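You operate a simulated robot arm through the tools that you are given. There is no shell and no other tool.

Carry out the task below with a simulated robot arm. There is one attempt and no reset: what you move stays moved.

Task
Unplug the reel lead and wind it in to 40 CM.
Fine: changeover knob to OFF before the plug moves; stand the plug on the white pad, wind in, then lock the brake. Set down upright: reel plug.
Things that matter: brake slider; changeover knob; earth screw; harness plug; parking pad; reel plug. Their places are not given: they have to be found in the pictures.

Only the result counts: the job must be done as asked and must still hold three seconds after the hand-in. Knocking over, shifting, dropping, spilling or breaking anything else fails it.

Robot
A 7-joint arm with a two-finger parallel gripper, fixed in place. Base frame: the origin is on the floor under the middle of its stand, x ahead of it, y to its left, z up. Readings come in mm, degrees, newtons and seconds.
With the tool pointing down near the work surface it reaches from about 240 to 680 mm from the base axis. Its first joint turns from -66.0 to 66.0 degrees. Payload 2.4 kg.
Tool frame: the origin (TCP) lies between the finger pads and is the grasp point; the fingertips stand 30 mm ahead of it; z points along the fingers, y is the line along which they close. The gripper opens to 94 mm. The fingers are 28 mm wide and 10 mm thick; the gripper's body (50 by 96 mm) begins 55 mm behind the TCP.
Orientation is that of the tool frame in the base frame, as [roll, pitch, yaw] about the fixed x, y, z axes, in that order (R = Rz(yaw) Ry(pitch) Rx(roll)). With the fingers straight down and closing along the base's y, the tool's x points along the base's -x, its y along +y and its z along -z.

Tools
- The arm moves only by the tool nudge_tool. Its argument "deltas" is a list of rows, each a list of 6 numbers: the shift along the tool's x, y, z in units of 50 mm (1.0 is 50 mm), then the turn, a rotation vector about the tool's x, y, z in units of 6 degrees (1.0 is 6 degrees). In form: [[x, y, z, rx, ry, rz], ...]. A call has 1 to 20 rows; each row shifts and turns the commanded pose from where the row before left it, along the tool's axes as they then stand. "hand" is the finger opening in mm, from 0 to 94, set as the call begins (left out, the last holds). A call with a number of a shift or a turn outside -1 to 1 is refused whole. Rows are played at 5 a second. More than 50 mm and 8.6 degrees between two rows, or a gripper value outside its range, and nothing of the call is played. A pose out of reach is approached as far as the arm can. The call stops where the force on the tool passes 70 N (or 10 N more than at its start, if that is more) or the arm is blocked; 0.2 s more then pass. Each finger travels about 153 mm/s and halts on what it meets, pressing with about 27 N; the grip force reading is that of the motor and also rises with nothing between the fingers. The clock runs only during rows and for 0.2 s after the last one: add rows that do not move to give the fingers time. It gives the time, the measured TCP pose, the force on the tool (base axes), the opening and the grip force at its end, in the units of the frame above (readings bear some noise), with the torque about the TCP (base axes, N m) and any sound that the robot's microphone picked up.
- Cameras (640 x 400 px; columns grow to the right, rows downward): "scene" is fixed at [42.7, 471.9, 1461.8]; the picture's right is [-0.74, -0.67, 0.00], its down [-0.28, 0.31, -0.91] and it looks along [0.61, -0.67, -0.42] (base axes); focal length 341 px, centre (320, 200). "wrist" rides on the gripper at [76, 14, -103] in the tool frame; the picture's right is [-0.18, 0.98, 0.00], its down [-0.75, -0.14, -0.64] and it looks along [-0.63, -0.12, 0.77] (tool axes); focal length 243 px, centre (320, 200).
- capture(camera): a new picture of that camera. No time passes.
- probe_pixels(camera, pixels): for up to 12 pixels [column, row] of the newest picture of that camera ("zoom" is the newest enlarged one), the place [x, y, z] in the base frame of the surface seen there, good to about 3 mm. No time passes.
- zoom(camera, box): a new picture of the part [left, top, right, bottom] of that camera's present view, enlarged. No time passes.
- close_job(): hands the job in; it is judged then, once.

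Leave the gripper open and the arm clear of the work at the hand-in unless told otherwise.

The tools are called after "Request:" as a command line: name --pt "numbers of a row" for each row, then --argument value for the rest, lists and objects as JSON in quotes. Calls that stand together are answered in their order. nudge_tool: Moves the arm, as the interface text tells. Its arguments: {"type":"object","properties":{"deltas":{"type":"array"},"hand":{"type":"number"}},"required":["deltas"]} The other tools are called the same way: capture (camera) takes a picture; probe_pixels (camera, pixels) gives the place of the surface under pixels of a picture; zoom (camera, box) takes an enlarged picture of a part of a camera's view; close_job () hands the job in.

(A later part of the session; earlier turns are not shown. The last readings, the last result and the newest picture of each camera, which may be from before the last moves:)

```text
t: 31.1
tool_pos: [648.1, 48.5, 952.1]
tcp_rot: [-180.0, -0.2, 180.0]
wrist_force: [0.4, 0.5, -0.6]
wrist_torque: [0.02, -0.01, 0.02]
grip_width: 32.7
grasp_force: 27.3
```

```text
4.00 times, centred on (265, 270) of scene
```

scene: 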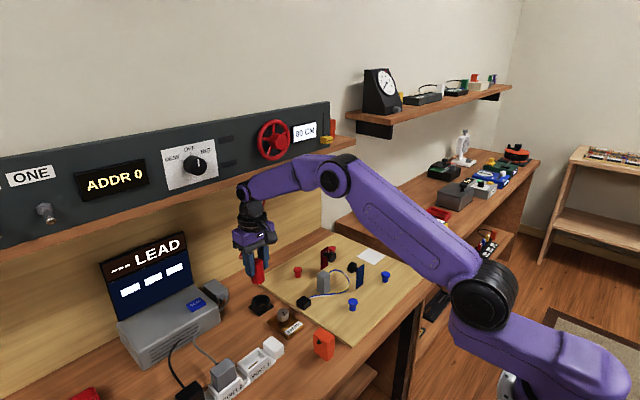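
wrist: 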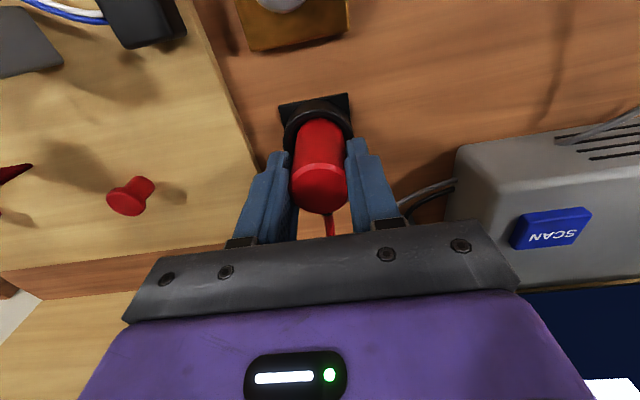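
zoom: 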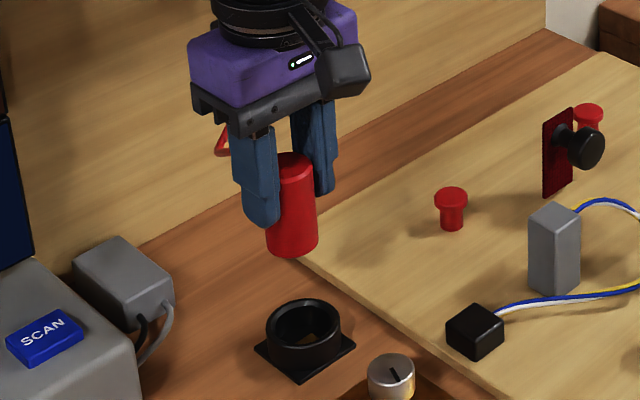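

The plug is out of the socket and upright. I'll measure its bottom edge relative to the TCP.

Request:
probe_pixels --camera "zoom" --pixels '[[295, 160], [290, 250], [275, 247], [305, 249], [290, 242], [575, 120], [590, 108], [590, 130], [555, 125], [553, 195], [452, 190], [575, 160]]'

Request:
zoom --camera "scene" --box '[310, 230, 410, 310]'

```text
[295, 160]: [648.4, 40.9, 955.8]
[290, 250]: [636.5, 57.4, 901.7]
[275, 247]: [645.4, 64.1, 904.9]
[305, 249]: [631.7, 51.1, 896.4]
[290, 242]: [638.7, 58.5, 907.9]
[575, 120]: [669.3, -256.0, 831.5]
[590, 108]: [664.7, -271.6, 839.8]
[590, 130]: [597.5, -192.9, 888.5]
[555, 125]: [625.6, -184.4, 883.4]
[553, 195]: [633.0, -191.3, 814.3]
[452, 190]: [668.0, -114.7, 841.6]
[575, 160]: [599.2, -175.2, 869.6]
```

```text
5.00 times, centred on (360, 270) of scene
```

zoom: 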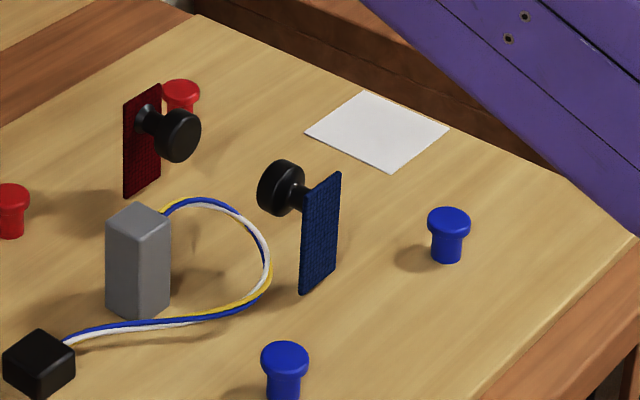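

The plug is ~58 mm long with its bottom ~54 mm below the TCP. Now I probe the pad corners and the obstacles around it.

Request:
probe_pixels --camera "zoom" --pixels '[[306, 132], [362, 92], [447, 130], [392, 172], [376, 131], [338, 175], [303, 200], [320, 285], [278, 185], [449, 215], [446, 258], [181, 92]]'

```text
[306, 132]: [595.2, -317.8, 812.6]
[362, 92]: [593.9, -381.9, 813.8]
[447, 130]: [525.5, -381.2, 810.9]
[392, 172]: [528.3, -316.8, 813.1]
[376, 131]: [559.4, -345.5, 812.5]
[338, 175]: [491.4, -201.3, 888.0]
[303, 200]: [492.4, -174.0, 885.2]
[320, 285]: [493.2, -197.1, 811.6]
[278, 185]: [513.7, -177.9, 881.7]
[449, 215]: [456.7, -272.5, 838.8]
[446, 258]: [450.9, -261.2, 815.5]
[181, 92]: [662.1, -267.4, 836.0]
```

The pad's centre is about (560.5,−349.5), surface z≈812. Tags nearby reach z≈889, so I'll carry at TCP z≈1000 along x≈560. First I check the neighbouring table's objects beyond the pad.

Request:
probe_pixels --camera "scene" --pixels '[[400, 226], [385, 232], [415, 235], [430, 218], [352, 240], [345, 225], [375, 205]]'

Request:
nudge_tool --pt "0.4 0 -0.2 0 0 0" --pt "0.4 0 -0.2 0 0 0" --pt "0.4 0 -0.2 0 0 0" --pt "0.4 0 -0.2 0 0 0" --pt "0.16 0 -0.16 0 0 0" --pt "0 0 0 0 0 0"

```text
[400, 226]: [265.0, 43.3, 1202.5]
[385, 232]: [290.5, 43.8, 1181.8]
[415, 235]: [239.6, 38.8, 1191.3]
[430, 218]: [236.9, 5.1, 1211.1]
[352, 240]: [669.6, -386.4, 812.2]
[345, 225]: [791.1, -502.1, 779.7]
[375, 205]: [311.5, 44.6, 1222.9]
```

```text
t: 32.5
tool_pos: [560.1, 46.3, 999.5]
tcp_rot: [-179.9, -0.2, -180.0]
wrist_force: [-0.3, 0.7, -0.7]
wrist_torque: [0.01, 0.01, 0.0]
grip_width: 32.8
grasp_force: 27.1
```

I'm at (560,46,1000) with the plug held. Now I carry it across to y≈−350.

Request:
nudge_tool --pt "0 -0.4 0 0 0 0" --pt "0 -0.6 0 0 0 0" --pt "0 -0.6 0 0 0 0" --pt "0 -0.6 0 0 0 0" --pt "0 -0.6 0 0 0 0" --pt "0 -0.6 0 0 0 0" --pt "0 -0.6 0 0 0 0" --pt "0 -0.6 0 0 0 0" --pt "0 -0.6 0 0 0 0" --pt "0 -0.6 0 0 0 0" --pt "0 -0.6 0 0 0 0" --pt "0 -0.6 0 0 0 0" --pt "0 -0.6 0 0 0 0" --pt "0 -0.32 0 0 0 0" --pt "0 0 0 0 0 0"

Request:
capture --camera "scene"

Request:
capture --camera "wrist"

```text
t: 35.6
tool_pos: [562.7, -349.8, 998.3]
tcp_rot: [-180.0, -0.2, -179.9]
wrist_force: [0.5, 0.2, -0.8]
wrist_torque: [-0.01, -0.03, 0.02]
grip_width: 32.9
grasp_force: 27.3
```

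```text
taken
```

scene: 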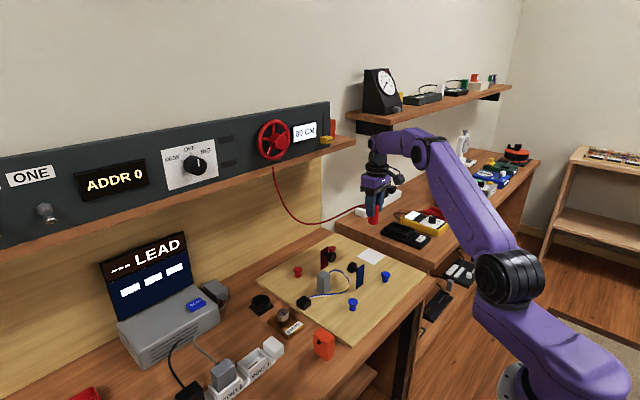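

```text
taken
```

wrist: 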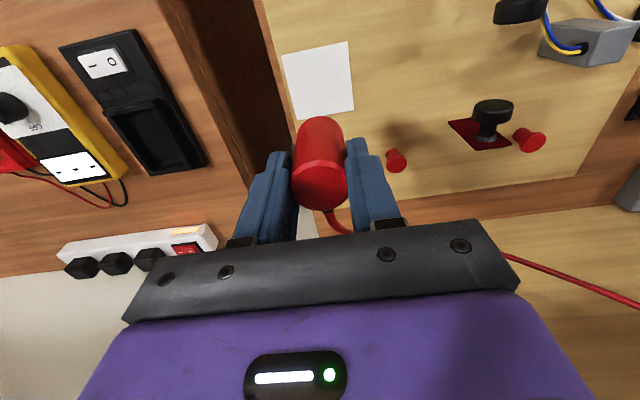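

The plug is held upright above the pad. I go down to about z≈890 and look.

Request:
nudge_tool --pt "-0.0 0 0.5 0 0 0" --pt "0 0 0.6 0 0 0" --pt "0 0 0.6 0 0 0" --pt "0 0 0.4 0 0 0" --pt "0 0 0 0 0 0"

Request:
capture --camera "wrist"

Request:
zoom --camera "scene" --box '[330, 180, 420, 280]'

```text
t: 36.9
tool_pos: [560.3, -350.3, 894.2]
tcp_rot: [-179.9, -0.1, 180.0]
wrist_force: [0.0, 0.1, -0.4]
wrist_torque: [-0.04, 0.01, -0.04]
grip_width: 33.0
grasp_force: 27.0
```

```text
taken
```

wrist: 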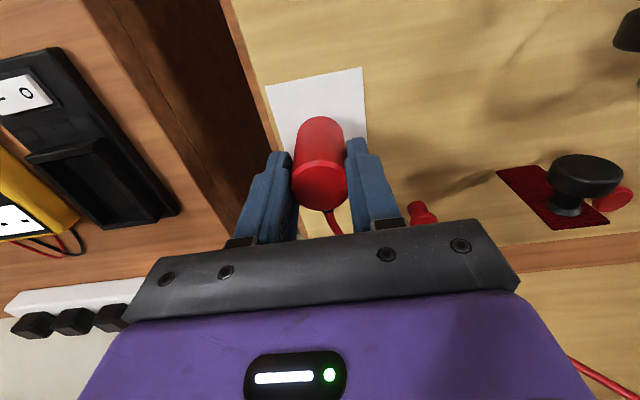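

```text
4.00 times, centred on (375, 230) of scene
```

zoom: 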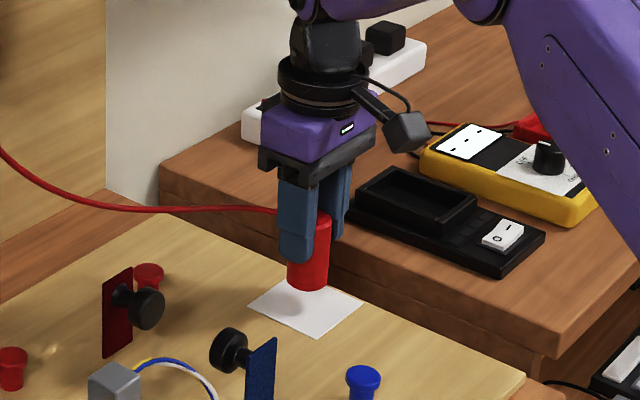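

Well centred over the pad. I go down to z≈870, then feel for contact in 1–2 mm steps.

Request:
nudge_tool --pt "0 0 0.2 0 0 0" --pt "0 0 0.2 0 0 0" --pt "0 0 0.1 0 0 0" --pt "0 0 0.03 0 0 0" --pt "0 0 0 0 0 0"

```text
t: 38.0
tool_pos: [562.0, -350.8, 868.3]
tcp_rot: [-179.8, 0.2, 179.9]
wrist_force: [0.0, 0.4, 15.6]
wrist_torque: [-0.24, -0.16, -0.04]
grip_width: 32.6
grasp_force: 26.9
```

Contact: 15.6 N upward at z≈868. I ease up 1 mm to relax the press, then check.

Request:
nudge_tool --pt "0 0 -0.02 0 0 0" --pt "0 0 0 0 0 0"

Request:
zoom --camera "scene" --box '[345, 210, 405, 275]'

```text
t: 38.6
tool_pos: [559.9, -351.3, 867.8]
tcp_rot: [179.9, -0.2, -180.0]
wrist_force: [0.7, 1.5, 4.9]
wrist_torque: [0.03, -0.16, 0.02]
grip_width: 32.8
grasp_force: 27.2
```

```text
6.15 times, centred on (375, 242) of scene
```

zoom: 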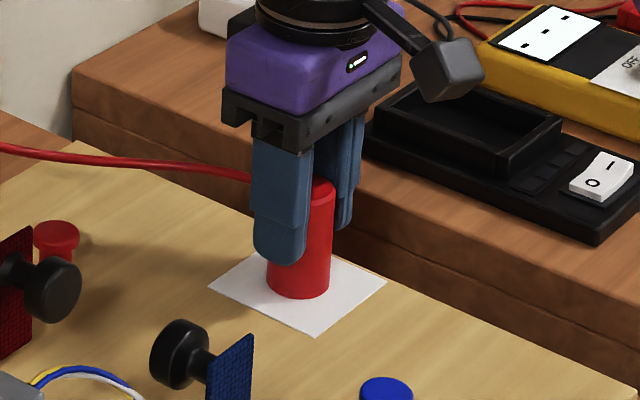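

The plug stands flat on the pad with a light 5 N press. I open the fingers.

Request:
nudge_tool --pt "0 0 0 0 0 0" --pt "0 0 0 0 0 0" --pt "0 0 0 0 0 0" --hand 60

Request:
capture --camera "wrist"

Request:
zoom --camera "scene" --box '[345, 210, 405, 275]'

```text
t: 39.5
tool_pos: [561.1, -350.9, 867.2]
tcp_rot: [180.0, -0.2, 180.0]
wrist_force: [0.0, -0.1, 0.1]
wrist_torque: [0.04, 0.03, -0.04]
grip_width: 59.9
grasp_force: 0.1
```

```text
taken
```

wrist: 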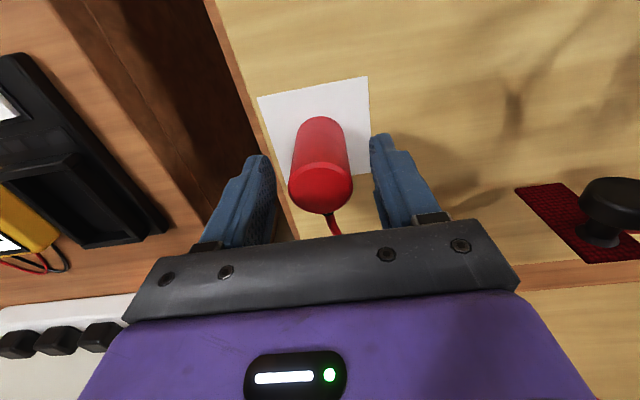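

```text
6.15 times, centred on (375, 242) of scene
```

zoom: 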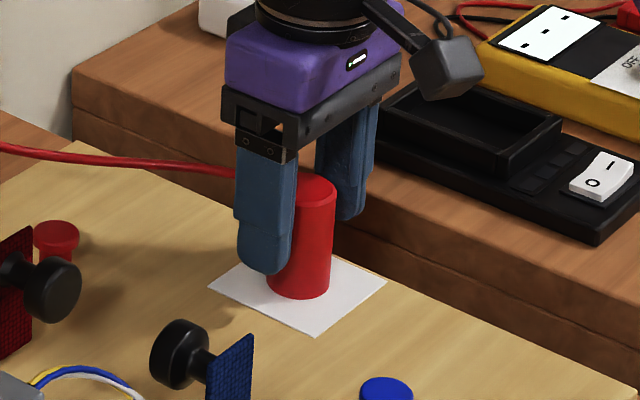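

The plug stands alone, and the lead leaves behind (+x), clear of the fingers. I lift straight up.

Request:
nudge_tool --pt "0 0 -0.2 0 0 0" --pt "0 0 -0.4 0 0 0" --pt "0 0 -0.5 0 0 0" --pt "0 0 -0.6 0 0 0" --pt "0 0 -0.7 0 0 0" --pt "0 0 0 0 0 0"

Request:
capture --camera "wrist"

Request:
capture --camera "scene"

```text
t: 40.9
tool_pos: [560.0, -348.1, 990.6]
tcp_rot: [-179.9, -0.1, -179.9]
wrist_force: [-0.2, 0.3, 0.1]
wrist_torque: [-0.02, 0.01, 0.01]
grip_width: 59.8
grasp_force: 0.1
```

```text
taken
```

wrist: 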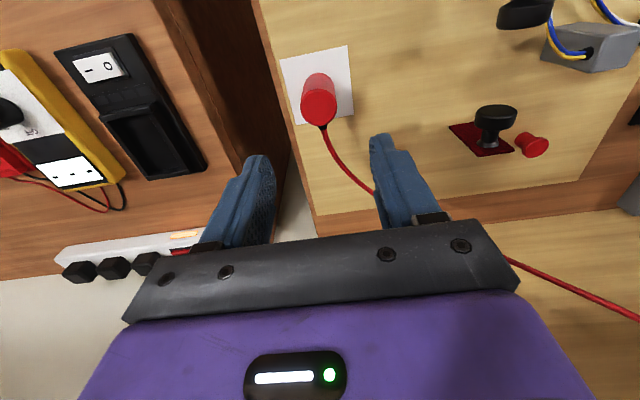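

```text
taken
```

scene: 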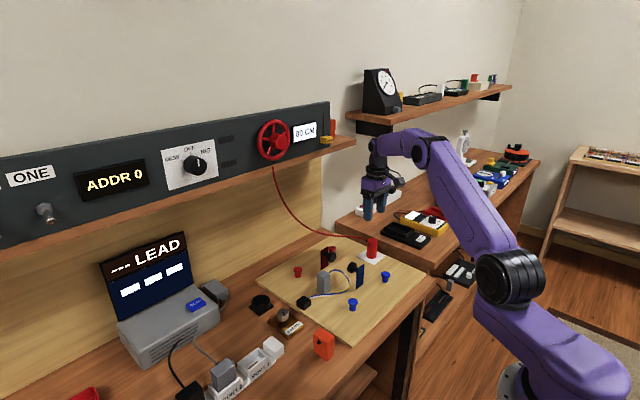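

The plug stays on the pad, and the lead runs behind to the reel. Now I move back and across to (460,−50,1070), keeping clear of the lead, before tipping the tool at the panel again.

Request:
nudge_tool --pt "0.7 0 -0.3 0 0 0" --pt "0.7 0.2 -0.3 0 0 0" --pt "0.6 0.5 -0.3 0 0 0" --pt "0 0.75 -0.2 0 0 0" --pt "0 0.75 -0.2 0 0 0" --pt "0 0.75 -0.2 0 0 0" --pt "0 0.75 -0.1 0 0 0" --pt "0 0.75 0 0 0 0" --pt "0 0.75 0 0 0 0" --pt "0 0.75 0 0 0 0" --pt "0 0 0 0 0 0" --hand 46

```text
t: 43.2
tool_pos: [462.0, -51.2, 1067.9]
tcp_rot: [-180.0, 0.0, 179.9]
wrist_force: [-0.8, 0.2, 0.3]
wrist_torque: [0.02, 0.0, -0.01]
grip_width: 46.3
grasp_force: 0.1
```

Now I tip the tool −90° about its y to face the panel.

Request:
nudge_tool --pt "0 0 0 0 -1 0" --pt "0 0 0 0 -1 0" --pt "0 0 0 0 -1 0" --pt "0 0 0 0 -1 0" --pt "0 0 0 0 -1 0" --pt "0 0 0 0 -1 0" --pt "0 0 0 0 -1 0" --pt "0 0 0 0 -1 0" --pt "0 0 0 0 -1 0" --pt "0 0 0 0 -1 0" --pt "0 0 0 0 -1 0" --pt "0 0 0 0 -1 0" --pt "0 0 0 0 -1 0" --pt "0 0 0 0 -1 0" --pt "0 0 0 0 -1 0" --pt "0 0 0 0 0 0"

Request:
nudge_tool --pt "-0.9 0 0.3 0 0 0" --pt "-0.9 0 0.3 0 0 0" --pt "-0.9 0 0.3 0 0 0" --pt "-0.9 0 0.3 0 0 0" --pt "0 0 0.3 0 0 0" --pt "0 0 0.3 0 0 0" --pt "0 0 0 0 0 0"

Request:
capture --camera "wrist"

Request:
capture --camera "scene"

```text
t: 46.6
tool_pos: [462.1, -52.8, 1068.0]
tcp_rot: [138.0, 89.9, 138.1]
wrist_force: [-0.5, -0.2, -0.2]
wrist_torque: [0.02, 0.0, -0.02]
grip_width: 46.1
grasp_force: 0.0
```

```text
t: 48.2
tool_pos: [551.6, -52.7, 1248.8]
tcp_rot: [170.9, 90.0, 170.7]
wrist_force: [0.2, 0.2, 0.0]
wrist_torque: [-0.01, -0.02, 0.04]
grip_width: 45.8
grasp_force: 0.2
```

```text
taken
```

wrist: 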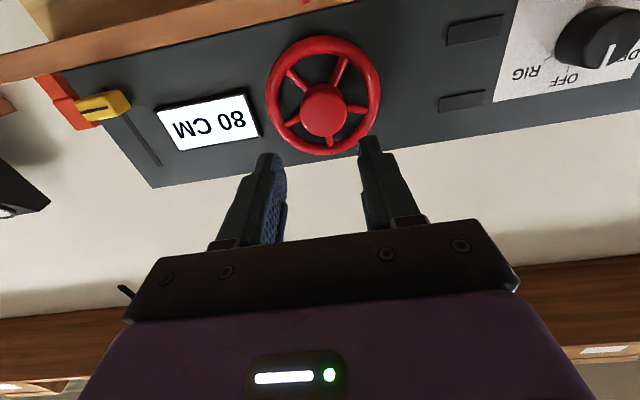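

```text
taken
```

scene: 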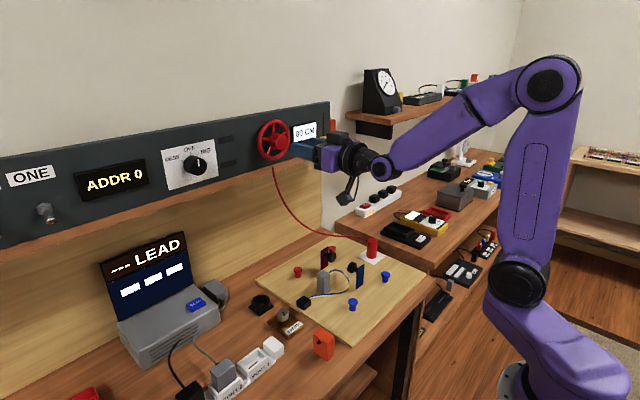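

The wrist camera shows the reel and its "80 CM" display upside down. I'll zoom and probe the hub.

Request:
zoom --camera "wrist" --box '[250, 20, 400, 170]'

Request:
probe_pixels --camera "wrist" --pixels '[[323, 112], [302, 110], [345, 110], [323, 132], [322, 92], [322, 40], [270, 105], [377, 100], [323, 150], [290, 130], [355, 107], [339, 70]]'

```text
2.67 times, centred on (325, 95) of wrist
```

zoom: 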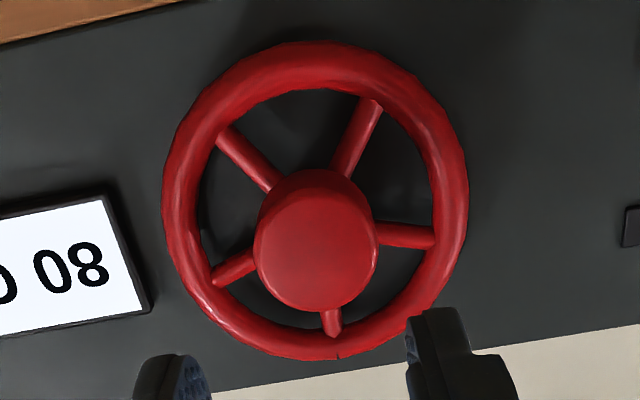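

```text
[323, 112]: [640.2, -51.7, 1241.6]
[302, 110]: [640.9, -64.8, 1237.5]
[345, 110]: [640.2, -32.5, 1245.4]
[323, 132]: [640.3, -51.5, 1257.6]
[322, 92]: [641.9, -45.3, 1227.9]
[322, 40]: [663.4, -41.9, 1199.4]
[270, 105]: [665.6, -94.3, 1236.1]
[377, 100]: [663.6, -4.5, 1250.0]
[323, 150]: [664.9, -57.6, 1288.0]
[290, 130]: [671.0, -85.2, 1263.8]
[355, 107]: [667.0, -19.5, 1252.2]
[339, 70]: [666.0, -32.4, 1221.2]
```

The hub's centre is about (y −49.5, z 1245), its front x≈640, and the rim and spokes start at x≈663. I advance to TCP x≈628 (tips at 658) and close on the hub.

Request:
nudge_tool --pt "0.076 0.064 0.4 0 0 0" --pt "0 0 0.5 0 0 0" --pt "0 0 0.4 0 0 0" --pt "0 0 0.23 0 0 0" --pt "0 0 0 0 0 0"

Request:
capture --camera "wrist"

```text
t: 49.5
tool_pos: [628.5, -49.8, 1244.9]
tcp_rot: [-14.2, 90.0, -14.2]
wrist_force: [-0.6, -0.3, -0.4]
wrist_torque: [0.0, -0.03, 0.06]
grip_width: 46.4
grasp_force: 0.0
```

```text
taken
```

wrist: 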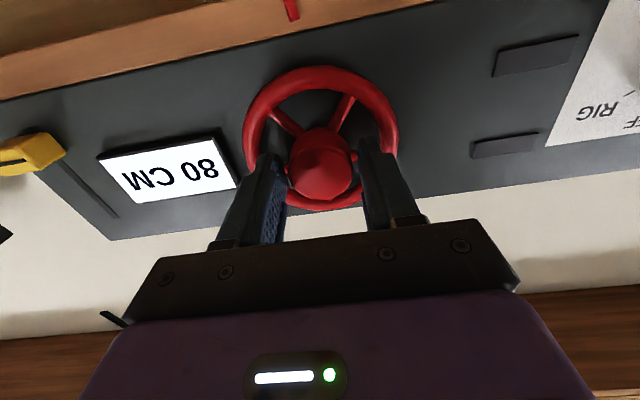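

Hub between the fingers, display still readable. I close on the hub.

Request:
nudge_tool --pt "0 0 0 0 0 0" --pt "0 0 0 0 0 0" --pt "0 0 0 0 0 0" --hand 0

Request:
nudge_tool --pt "0 0 0 0 0 -0.6" --pt "0 0 0 0 0 -0.8" --pt "0 0 0 0 0 -0.8" --pt "0 0 0 0 0 -0.8" --pt "0 0 0 0 0 0"

Request:
capture --camera "wrist"

```text
t: 50.2
tool_pos: [629.2, -49.0, 1244.5]
tcp_rot: [166.9, 89.9, 166.8]
wrist_force: [5.0, 1.9, 1.3]
wrist_torque: [0.0, 0.06, -0.43]
grip_width: 37.7
grasp_force: 45.0
```

```text
t: 51.5
tool_pos: [628.2, -50.4, 1243.6]
tcp_rot: [-90.5, 71.9, -90.5]
wrist_force: [2.8, -0.7, 1.5]
wrist_torque: [1.06, 0.2, -0.09]
grip_width: 37.5
grasp_force: 45.0
```

```text
taken
```

wrist: 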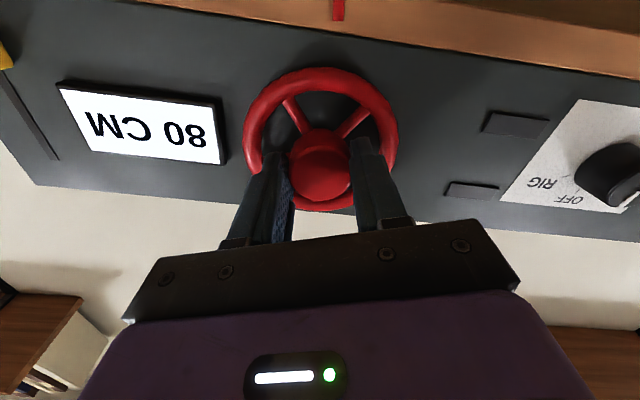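

The reading stays 80 CM with a torque of ~1 N·m resisting, so counter-clockwise seems to be against a stop. I'll turn back and try clockwise (+).

Request:
nudge_tool --pt "0 0 0 0 0 0.8" --pt "0 0 0 0 0 0.8" --pt "0 0 0 0 0 0.8" --pt "0 0 0 0 0 0.6" --pt "0 0 0 0 0 0.6" --pt "0 0 0 0 0 0.6" --pt "0 0 0 0 0 0.6" --pt "0 0 0 0 0 0"

Request:
capture --camera "wrist"

```text
t: 53.2
tool_pos: [627.8, -49.8, 1242.2]
tcp_rot: [90.9, 79.1, 90.9]
wrist_force: [3.3, -2.4, -0.7]
wrist_torque: [0.0, 0.89, 0.32]
grip_width: 37.2
grasp_force: 45.1
```

```text
taken
```

wrist: 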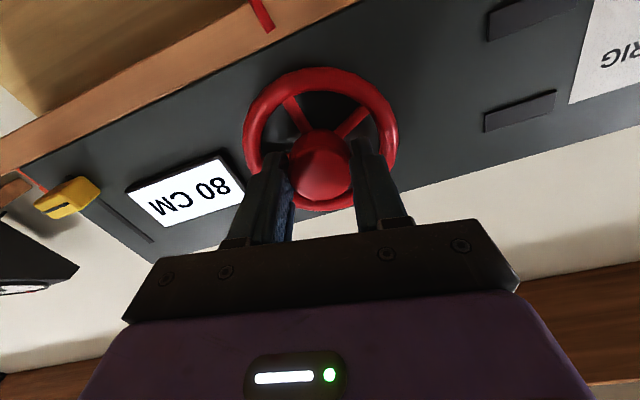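

In the hand's view the spokes kept their place over this clockwise turn, so the wheel moved with it. I'll zoom on the display and wheel.

Request:
zoom --camera "wrist" --box '[110, 50, 410, 250]'

Request:
zoom --camera "scene" --box '[240, 100, 400, 200]'

```text
2.00 times, centred on (260, 150) of wrist
```

zoom: 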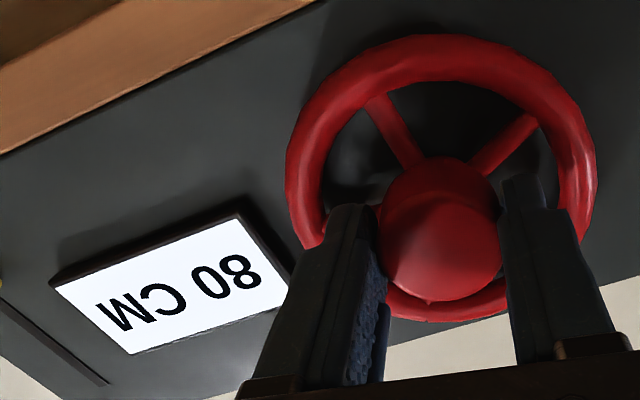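

```text
4.00 times, centred on (320, 150) of scene
```

zoom: 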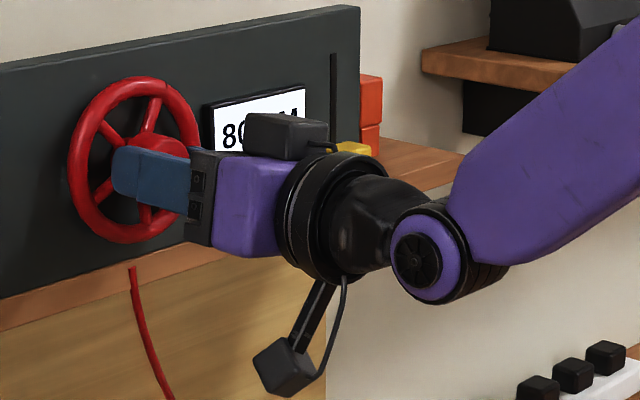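

No change yet after ~29° clockwise. I'll turn 24° more clockwise in this grip (staying short of the limit met before) and read again.

Request:
nudge_tool --pt "0 0 0 0 0 0.8" --pt "0 0 0 0 0 0.8" --pt "0 0 0 0 0 0.8" --pt "0 0 0 0 0 0.8" --pt "0 0 0 0 0 0.8" --pt "0 0 0 0 0 0"

Request:
capture --camera "wrist"

Request:
zoom --camera "scene" --box '[240, 100, 400, 200]'

```text
t: 54.6
tool_pos: [629.9, -48.3, 1244.1]
tcp_rot: [90.3, 55.1, 90.3]
wrist_force: [-13.6, 4.2, -4.8]
wrist_torque: [0.02, -0.64, -0.49]
grip_width: 37.2
grasp_force: 45.1
```

```text
taken
```

wrist: 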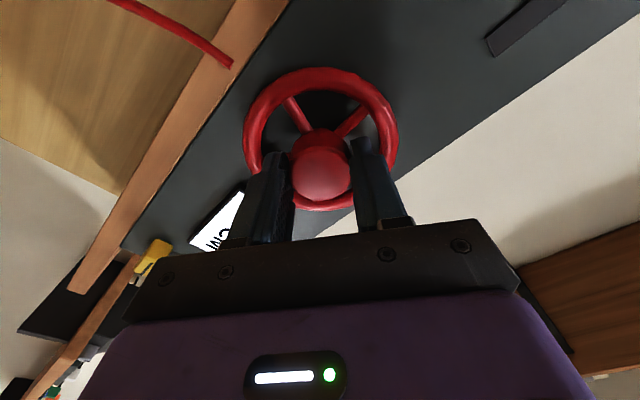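

```text
4.00 times, centred on (320, 150) of scene
```

zoom: 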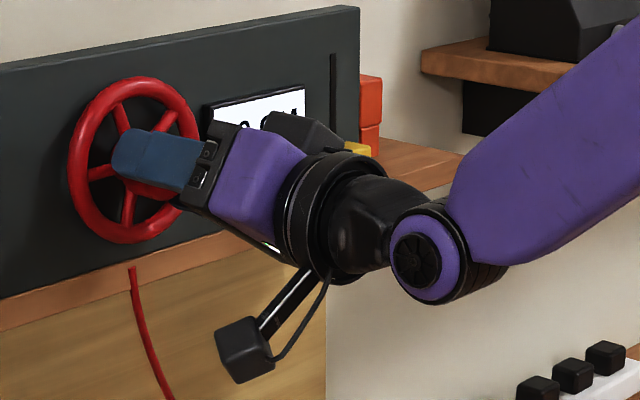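

The wheel turns freely clockwise. I open to 46 mm, swing back to 0°, and read the display.

Request:
nudge_tool --pt "0 0 0 0 0 0" --pt "0 0 0 0 0 0" --pt "0 0 0 0 0 -1" --pt "0 0 0 0 0 -1" --pt "0 0 0 0 0 -1" --pt "0 0 0 0 0 -1" --pt "0 0 0 0 0 -1" --pt "0 0 0 0 0 -1" --pt "0 0 0 0 0 0" --hand 46

Request:
capture --camera "wrist"

Request:
zoom --camera "wrist" --box '[80, 50, 420, 250]'

```text
t: 56.6
tool_pos: [627.7, -48.9, 1244.5]
tcp_rot: [-96.3, 88.7, -96.5]
wrist_force: [1.2, 0.2, 0.3]
wrist_torque: [-0.01, -0.02, 0.01]
grip_width: 45.9
grasp_force: 0.0
```

```text
taken
```

wrist: 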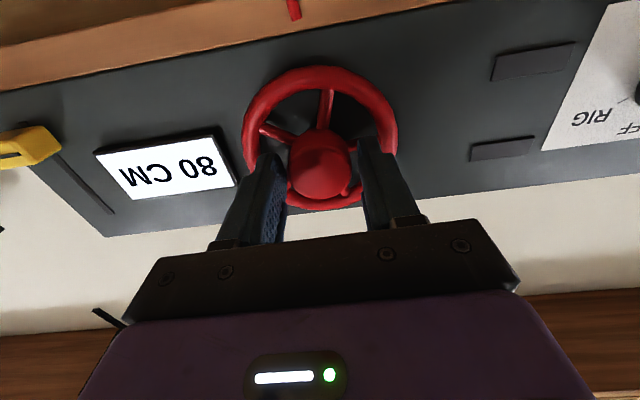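

```text
1.88 times, centred on (250, 150) of wrist
```

zoom: 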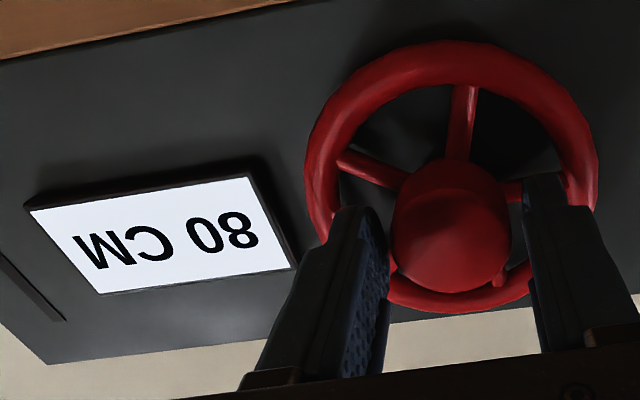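

The display still reads 80, though the wheel is ~50° on clockwise, while counter-clockwise hit a stop. The counter may step coarsely, so I'll swing the open hand back −120° to test the range and get a longer clockwise stroke.

Request:
nudge_tool --pt "0 0 0 0 0 -1" --pt "0 0 0 0 0 -1" --pt "0 0 0 0 0 -1" --pt "0 0 0 0 0 -1" --pt "0 0 0 0 0 -1" --pt "0 0 0 0 0 -1" --pt "0 0 0 0 0 -1" --pt "0 0 0 0 0 -1" --pt "0 0 0 0 0 -1" --pt "0 0 0 0 0 -1" --pt "0 0 0 0 0 -1" --pt "0 0 0 0 0 -1" --pt "0 0 0 0 0 -1" --pt "0 0 0 0 0 -1" --pt "0 0 0 0 0 -1" --pt "0 0 0 0 0 -1" --pt "0 0 0 0 0 -1" --pt "0 0 0 0 0 -1" --pt "0 0 0 0 0 -1" --pt "0 0 0 0 0 0"

Request:
capture --camera "wrist"

Request:
capture --camera "scene"

```text
t: 60.9
tool_pos: [627.1, -50.1, 1244.3]
tcp_rot: [-90.1, -25.2, -89.9]
wrist_force: [0.8, -0.3, 0.2]
wrist_torque: [-0.03, -0.01, 0.0]
grip_width: 45.8
grasp_force: 0.0
```

```text
taken
```

wrist: 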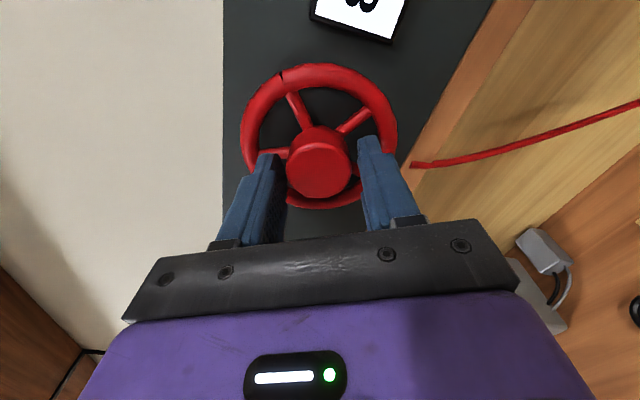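

```text
taken
```

scene: 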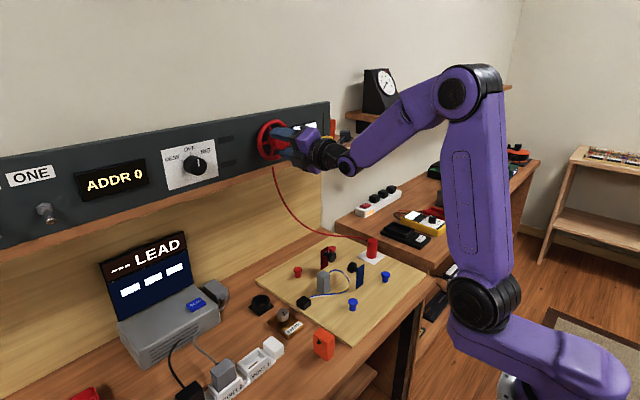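

No reach complaint at −115°. I'll continue back another −90° for a longer stroke.

Request:
nudge_tool --pt "0 0 0 0 0 -1" --pt "0 0 0 0 0 -1" --pt "0 0 0 0 0 -1" --pt "0 0 0 0 0 -1" --pt "0 0 0 0 0 -1" --pt "0 0 0 0 0 -1" --pt "0 0 0 0 0 -1" --pt "0 0 0 0 0 -1" --pt "0 0 0 0 0 -1" --pt "0 0 0 0 0 -1" --pt "0 0 0 0 0 -1" --pt "0 0 0 0 0 -1" --pt "0 0 0 0 0 -1" --pt "0 0 0 0 0 -1" --pt "0 0 0 0 0 -1" --pt "0 0 0 0 0 0"

Request:
capture --camera "wrist"

```text
t: 64.2
tool_pos: [628.0, -48.9, 1242.8]
tcp_rot: [90.4, -64.6, 89.8]
wrist_force: [0.0, 0.2, 0.5]
wrist_torque: [0.01, 0.01, 0.02]
grip_width: 45.9
grasp_force: 0.0
```

```text
taken
```

wrist: 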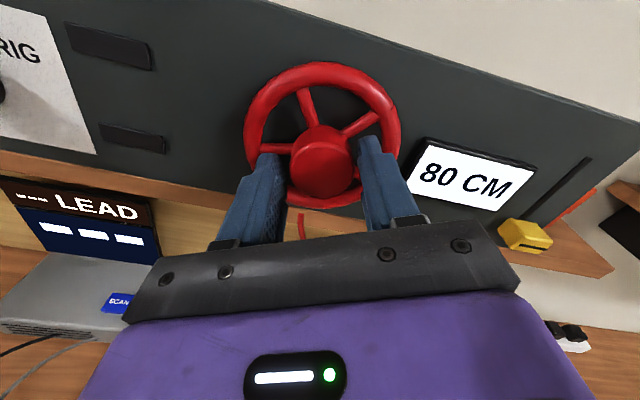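

At −205° now, and the display is upright in view, still 80 CM. I close on the hub and turn +120° clockwise.

Request:
nudge_tool --pt "0 0 0 0 0 0" --pt "0 0 0 0 0 0" --pt "0 0 0 0 0 0" --hand 0

Request:
nudge_tool --pt "0 0 0 0 0 1" --pt "0 0 0 0 0 1" --pt "0 0 0 0 0 1" --pt "0 0 0 0 0 1" --pt "0 0 0 0 0 1" --pt "0 0 0 0 0 1" --pt "0 0 0 0 0 1" --pt "0 0 0 0 0 1" --pt "0 0 0 0 0 1" --pt "0 0 0 0 0 1" --pt "0 0 0 0 0 0"

Request:
capture --camera "wrist"

Request:
capture --camera "scene"

```text
t: 65.0
tool_pos: [628.9, -50.0, 1244.2]
tcp_rot: [90.2, -64.7, 89.8]
wrist_force: [5.6, -2.9, 1.7]
wrist_torque: [-0.01, -0.3, 0.11]
grip_width: 36.8
grasp_force: 44.8
```

```text
t: 67.5
tool_pos: [626.8, -49.3, 1244.5]
tcp_rot: [-90.1, -55.2, -89.9]
wrist_force: [10.7, -6.1, 9.8]
wrist_torque: [-0.01, 0.47, 0.1]
grip_width: 36.9
grasp_force: 44.8
```

```text
taken
```

wrist: 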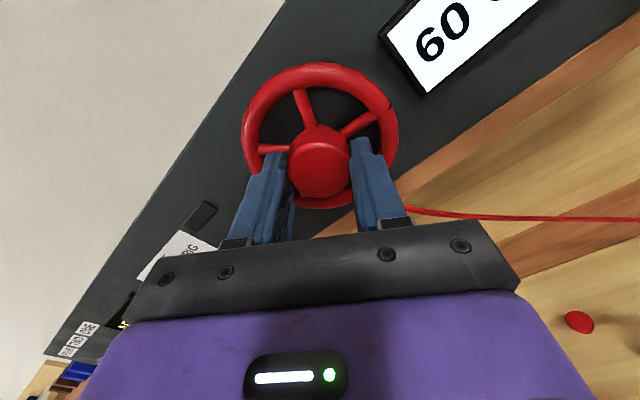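

```text
taken
```

scene: 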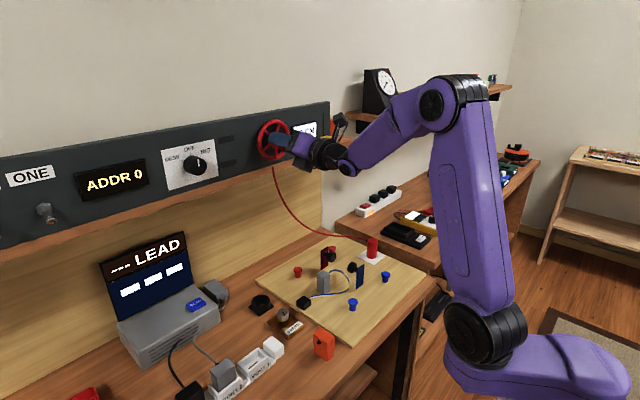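

The display now shows 60: clockwise winds in. I'll see how readable the display is from the scene camera at this angle.

Request:
zoom --camera "scene" --box '[250, 105, 350, 170]'

Request:
zoom --camera "wrist" --box '[230, 0, 560, 220]'

```text
6.15 times, centred on (300, 138) of scene
```

zoom: 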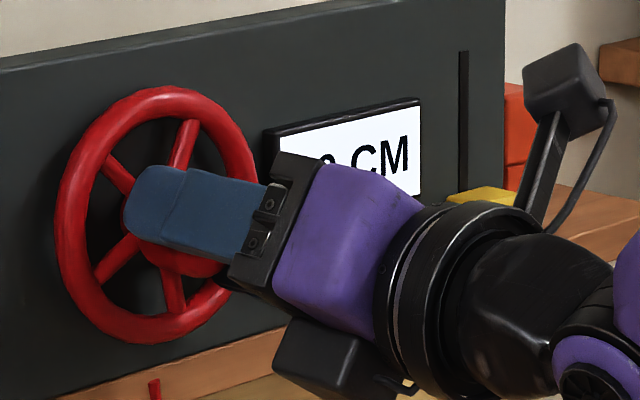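

```text
1.82 times, centred on (395, 110) of wrist
```

zoom: 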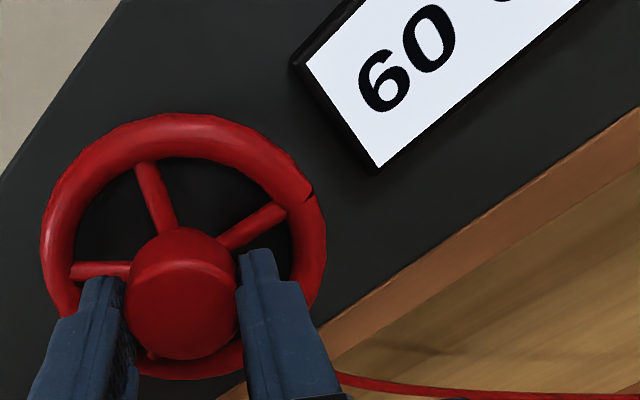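

The digits are readable near −205…−145°. I'll release, swing back 60°, regrip, and then advance in small steps while reading the display.

Request:
nudge_tool --pt "0 0 0 0 0 0" --pt "0 0 0 0 0 0" --pt "0 0 0 0 0 -1" --pt "0 0 0 0 0 -1" --pt "0 0 0 0 0 -1" --pt "0 0 0 0 0 -1" --pt "0 0 0 0 0 -1" --pt "0 0 0 0 0 -1" --pt "0 0 0 0 0 -1" --pt "0 0 0 0 0 -1" --pt "0 0 0 0 0 -1" --pt "0 0 0 0 0 -1" --pt "0 0 0 0 0 -1" --pt "0 0 0 0 0 -1" --pt "0 0 0 0 0 0" --hand 46

Request:
capture --camera "wrist"

```text
t: 70.4
tool_pos: [631.3, -54.3, 1251.1]
tcp_rot: [92.7, -55.4, 89.1]
wrist_force: [-43.5, 11.3, -2.1]
wrist_torque: [0.07, -1.21, -0.73]
grip_width: 51.7
grasp_force: 5.0
out of reach, approached as far as the arm can: row 13, 14
stopped in row 14: the force on the tool passed its limit at 95 N (the readings are from after the stop); the commanded pose is now the measured one
```

```text
taken
```

wrist: 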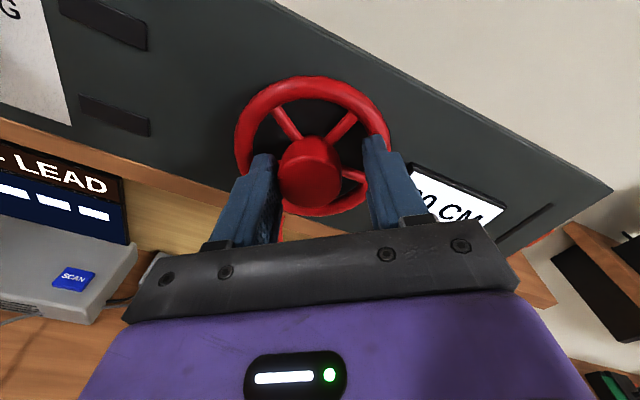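

The swing back hit the far limit at about −214° and nudged against the hub. I'll back out 25 mm straight, turn +12°, and recentre on the hub.

Request:
nudge_tool --pt "0 0 -0.25 0 0 0" --pt "0 0 -0.35 0 0 0" --pt "0 0 0 0 0 1" --pt "0 0 0 0 0 1" --pt "0 0 0 0 0 0"

Request:
capture --camera "wrist"

```text
t: 71.6
tool_pos: [604.5, -57.3, 1254.6]
tcp_rot: [94.4, -67.4, 87.4]
wrist_force: [0.3, 0.3, 0.4]
wrist_torque: [-0.01, -0.01, 0.01]
grip_width: 46.3
grasp_force: 0.0
out of reach, approached as far as the arm can: row 2
```

```text
taken
```

wrist: 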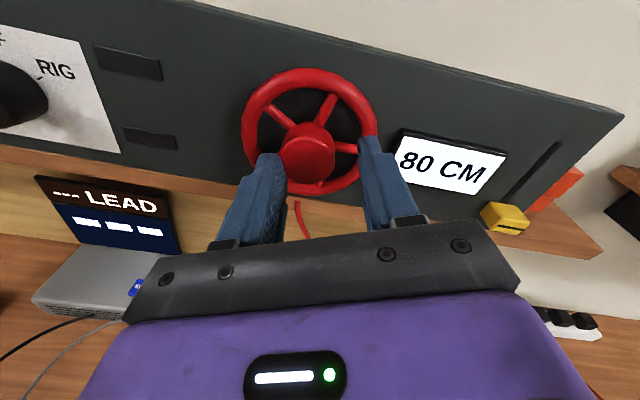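

The display reads 80 again, so the wheel went back somewhat. I'll zoom to find the notch on the rim and the wheel's present angle.

Request:
zoom --camera "wrist" --box '[220, 50, 400, 220]'

Request:
zoom --camera "scene" --box '[240, 105, 340, 170]'

```text
2.35 times, centred on (310, 135) of wrist
```

zoom: 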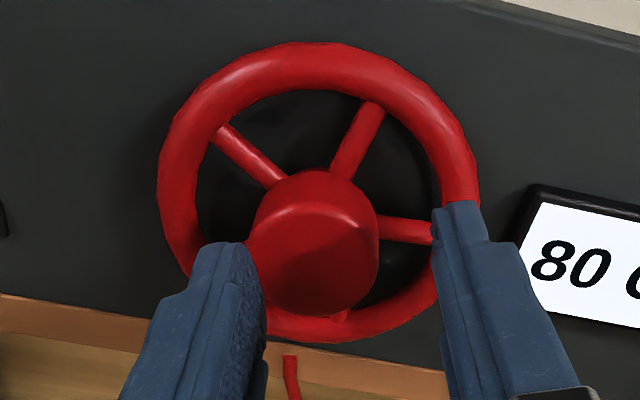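

```text
6.15 times, centred on (290, 138) of scene
```

zoom: 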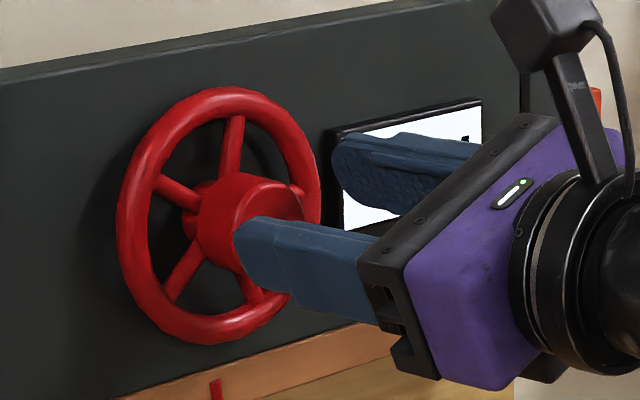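

The notch is hidden from here. I'll back off 45 mm more for a clear view of the whole wheel.

Request:
nudge_tool --pt "0 0 -0.5 0 0 0" --pt "0 0 -0.5 0 0 1" --pt "0 0 0 0 0 1" --pt "0 0 0 0 0 0"

Request:
capture --camera "wrist"

Request:
zoom --camera "wrist" --box '[220, 30, 520, 200]'

```text
t: 72.6
tool_pos: [554.4, -59.2, 1256.6]
tcp_rot: [99.2, -79.4, 82.1]
wrist_force: [0.0, -0.6, 0.3]
wrist_torque: [0.0, 0.01, 0.01]
grip_width: 46.0
grasp_force: 0.1
```

```text
taken
```

wrist: 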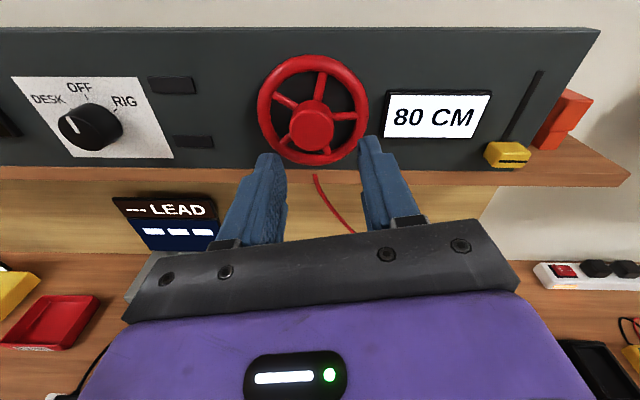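

```text
2.13 times, centred on (370, 115) of wrist
```

zoom: 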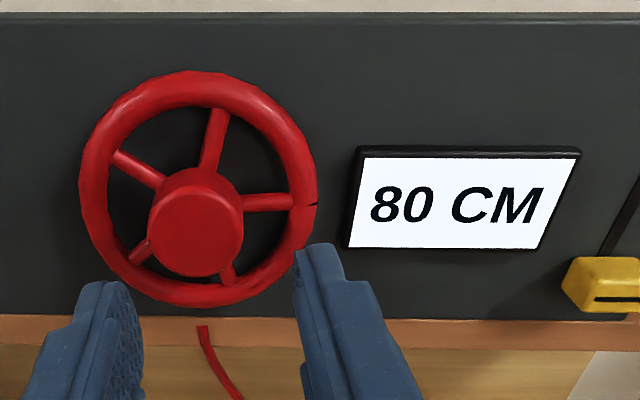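

The notch shows the wheel at about 95° clockwise, reading 80. The knob's pointer at (72,125) needs a check, so I'll zoom there and probe the notch.

Request:
probe_pixels --camera "zoom" --pixels '[[314, 203], [316, 202], [198, 75], [195, 303], [82, 190], [317, 185], [285, 202], [215, 115], [120, 155], [137, 257], [232, 280]]'

Request:
zoom --camera "wrist" --box '[0, 60, 220, 180]'

Request:
zoom --camera "scene" --box '[160, 130, 230, 200]'

```text
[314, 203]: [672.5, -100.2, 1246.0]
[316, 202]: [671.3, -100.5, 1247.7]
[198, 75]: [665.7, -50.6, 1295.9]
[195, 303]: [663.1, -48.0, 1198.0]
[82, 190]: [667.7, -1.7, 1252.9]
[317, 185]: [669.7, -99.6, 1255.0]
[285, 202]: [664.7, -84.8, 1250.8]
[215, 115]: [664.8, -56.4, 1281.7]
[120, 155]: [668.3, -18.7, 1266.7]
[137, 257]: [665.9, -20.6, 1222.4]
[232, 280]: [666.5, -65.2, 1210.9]
```

```text
2.91 times, centred on (110, 120) of wrist
```

zoom: 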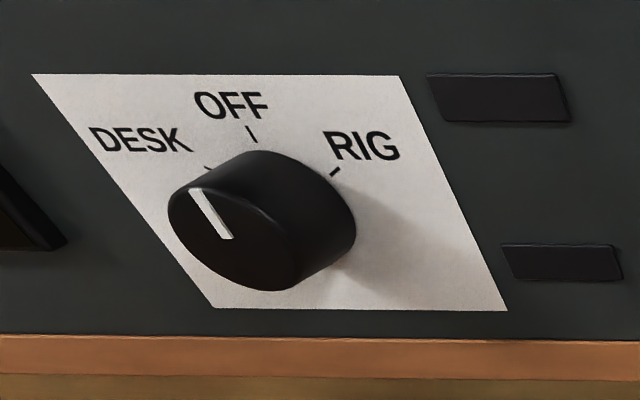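

```text
5.71 times, centred on (195, 165) of scene
```

zoom: 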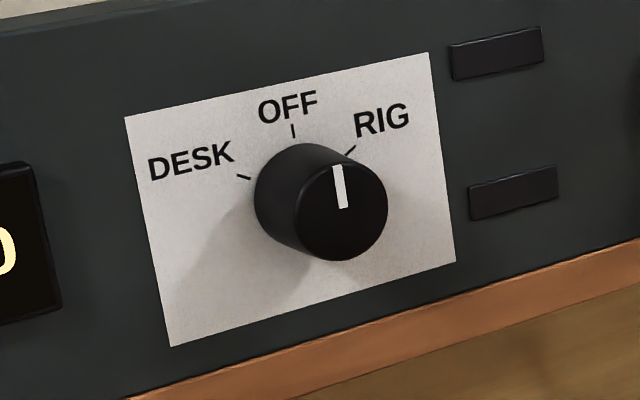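

The knob is still at OFF (the slant is only perspective). The wheel is at ~88° reading 80, and at ~113° it read 60, so one step is probably half a turn. I'll straighten the small tilt, recentre on the axis (y −50, z 1246), and come to about −200° with 50 mm opening.

Request:
nudge_tool --pt "-0.076 -0.098 0.3 0 0 0" --pt "-0.076 -0.098 0.4 0 0 0" --pt "0 0 0 -0.24 0.24 -0.6" --pt "0 0 0 0 0 -0.9" --pt "0 0 0 0 0 0" --hand 50

Request:
capture --camera "wrist"

```text
t: 73.8
tool_pos: [588.8, -49.1, 1247.1]
tcp_rot: [90.0, -70.4, 90.3]
wrist_force: [0.5, -0.3, 0.3]
wrist_torque: [-0.01, 0.01, 0.0]
grip_width: 50.1
grasp_force: 0.1
```

```text
taken
```

wrist: 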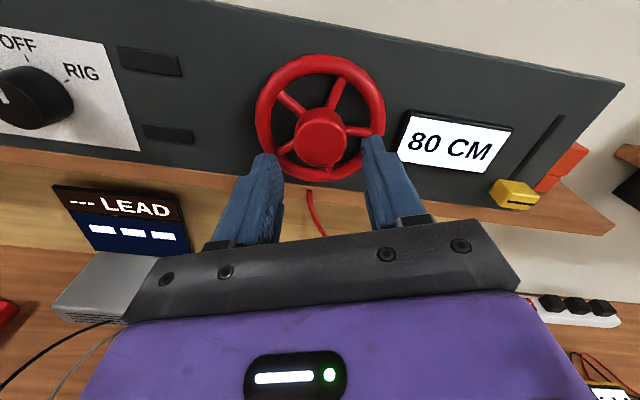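

Aligned now at −200°. I advance 39 mm over the hub and close.

Request:
nudge_tool --pt "-0.035 0.009 0.4 0 0 0" --pt "0 0 0.38 0 0 0" --pt "0 0 0 0 0 0"

Request:
nudge_tool --pt "0 0 0 0 0 0" --pt "0 0 0 0 0 0" --pt "0 0 0 0 0 0" --hand 0

Request:
nudge_tool --pt "0 0 0 0 0 1" --pt "0 0 0 0 0 1" --pt "0 0 0 0 0 0"

Request:
capture --camera "wrist"

```text
t: 74.6
tool_pos: [629.1, -50.9, 1244.6]
tcp_rot: [90.1, -70.5, 90.1]
wrist_force: [-0.2, -0.2, 0.5]
wrist_torque: [0.0, 0.02, 0.01]
grip_width: 49.7
grasp_force: 0.2
```

```text
t: 75.4
tool_pos: [628.6, -50.5, 1244.6]
tcp_rot: [90.2, -70.3, 90.2]
wrist_force: [2.5, 5.3, -3.3]
wrist_torque: [-0.02, -0.08, -0.46]
grip_width: 37.8
grasp_force: 44.7
```

```text
t: 76.2
tool_pos: [629.1, -49.9, 1243.8]
tcp_rot: [89.9, -82.6, 90.5]
wrist_force: [13.2, 5.3, 0.0]
wrist_torque: [0.0, 0.61, -0.69]
grip_width: 37.6
grasp_force: 45.1
```

```text
taken
```

wrist: 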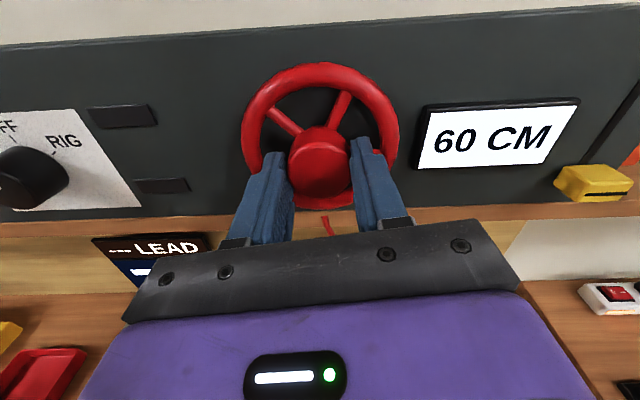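

60 CM after only +12° (wheel ≈100°), so the step lies near 90°. I continue +60° clockwise.

Request:
nudge_tool --pt "0 0 0 0 0 1" --pt "0 0 0 0 0 1" --pt "0 0 0 0 0 1" --pt "0 0 0 0 0 1" --pt "0 0 0 0 0 1" --pt "0 0 0 0 0 1" --pt "0 0 0 0 0 1" --pt "0 0 0 0 0 1" --pt "0 0 0 0 0 1" --pt "0 0 0 0 0 1" --pt "0 0 0 0 0 0"

Request:
capture --camera "wrist"

Request:
zoom --camera "scene" --box '[240, 100, 400, 270]'

```text
t: 78.6
tool_pos: [629.3, -49.6, 1244.4]
tcp_rot: [-89.9, -37.4, -89.8]
wrist_force: [13.7, 8.8, 3.6]
wrist_torque: [0.05, 0.32, -0.27]
grip_width: 37.6
grasp_force: 45.2
```

```text
taken
```

wrist: 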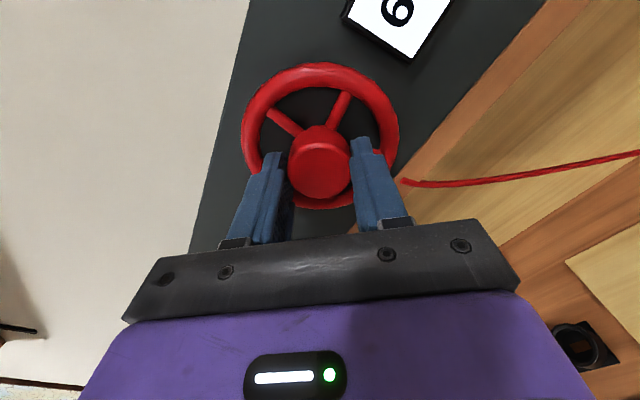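

```text
2.35 times, centred on (320, 185) of scene
```

zoom: 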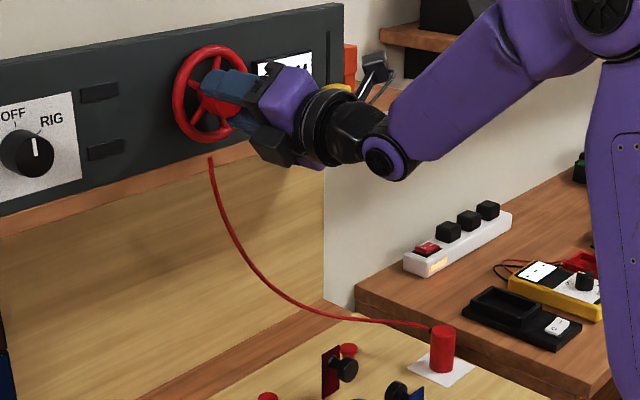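

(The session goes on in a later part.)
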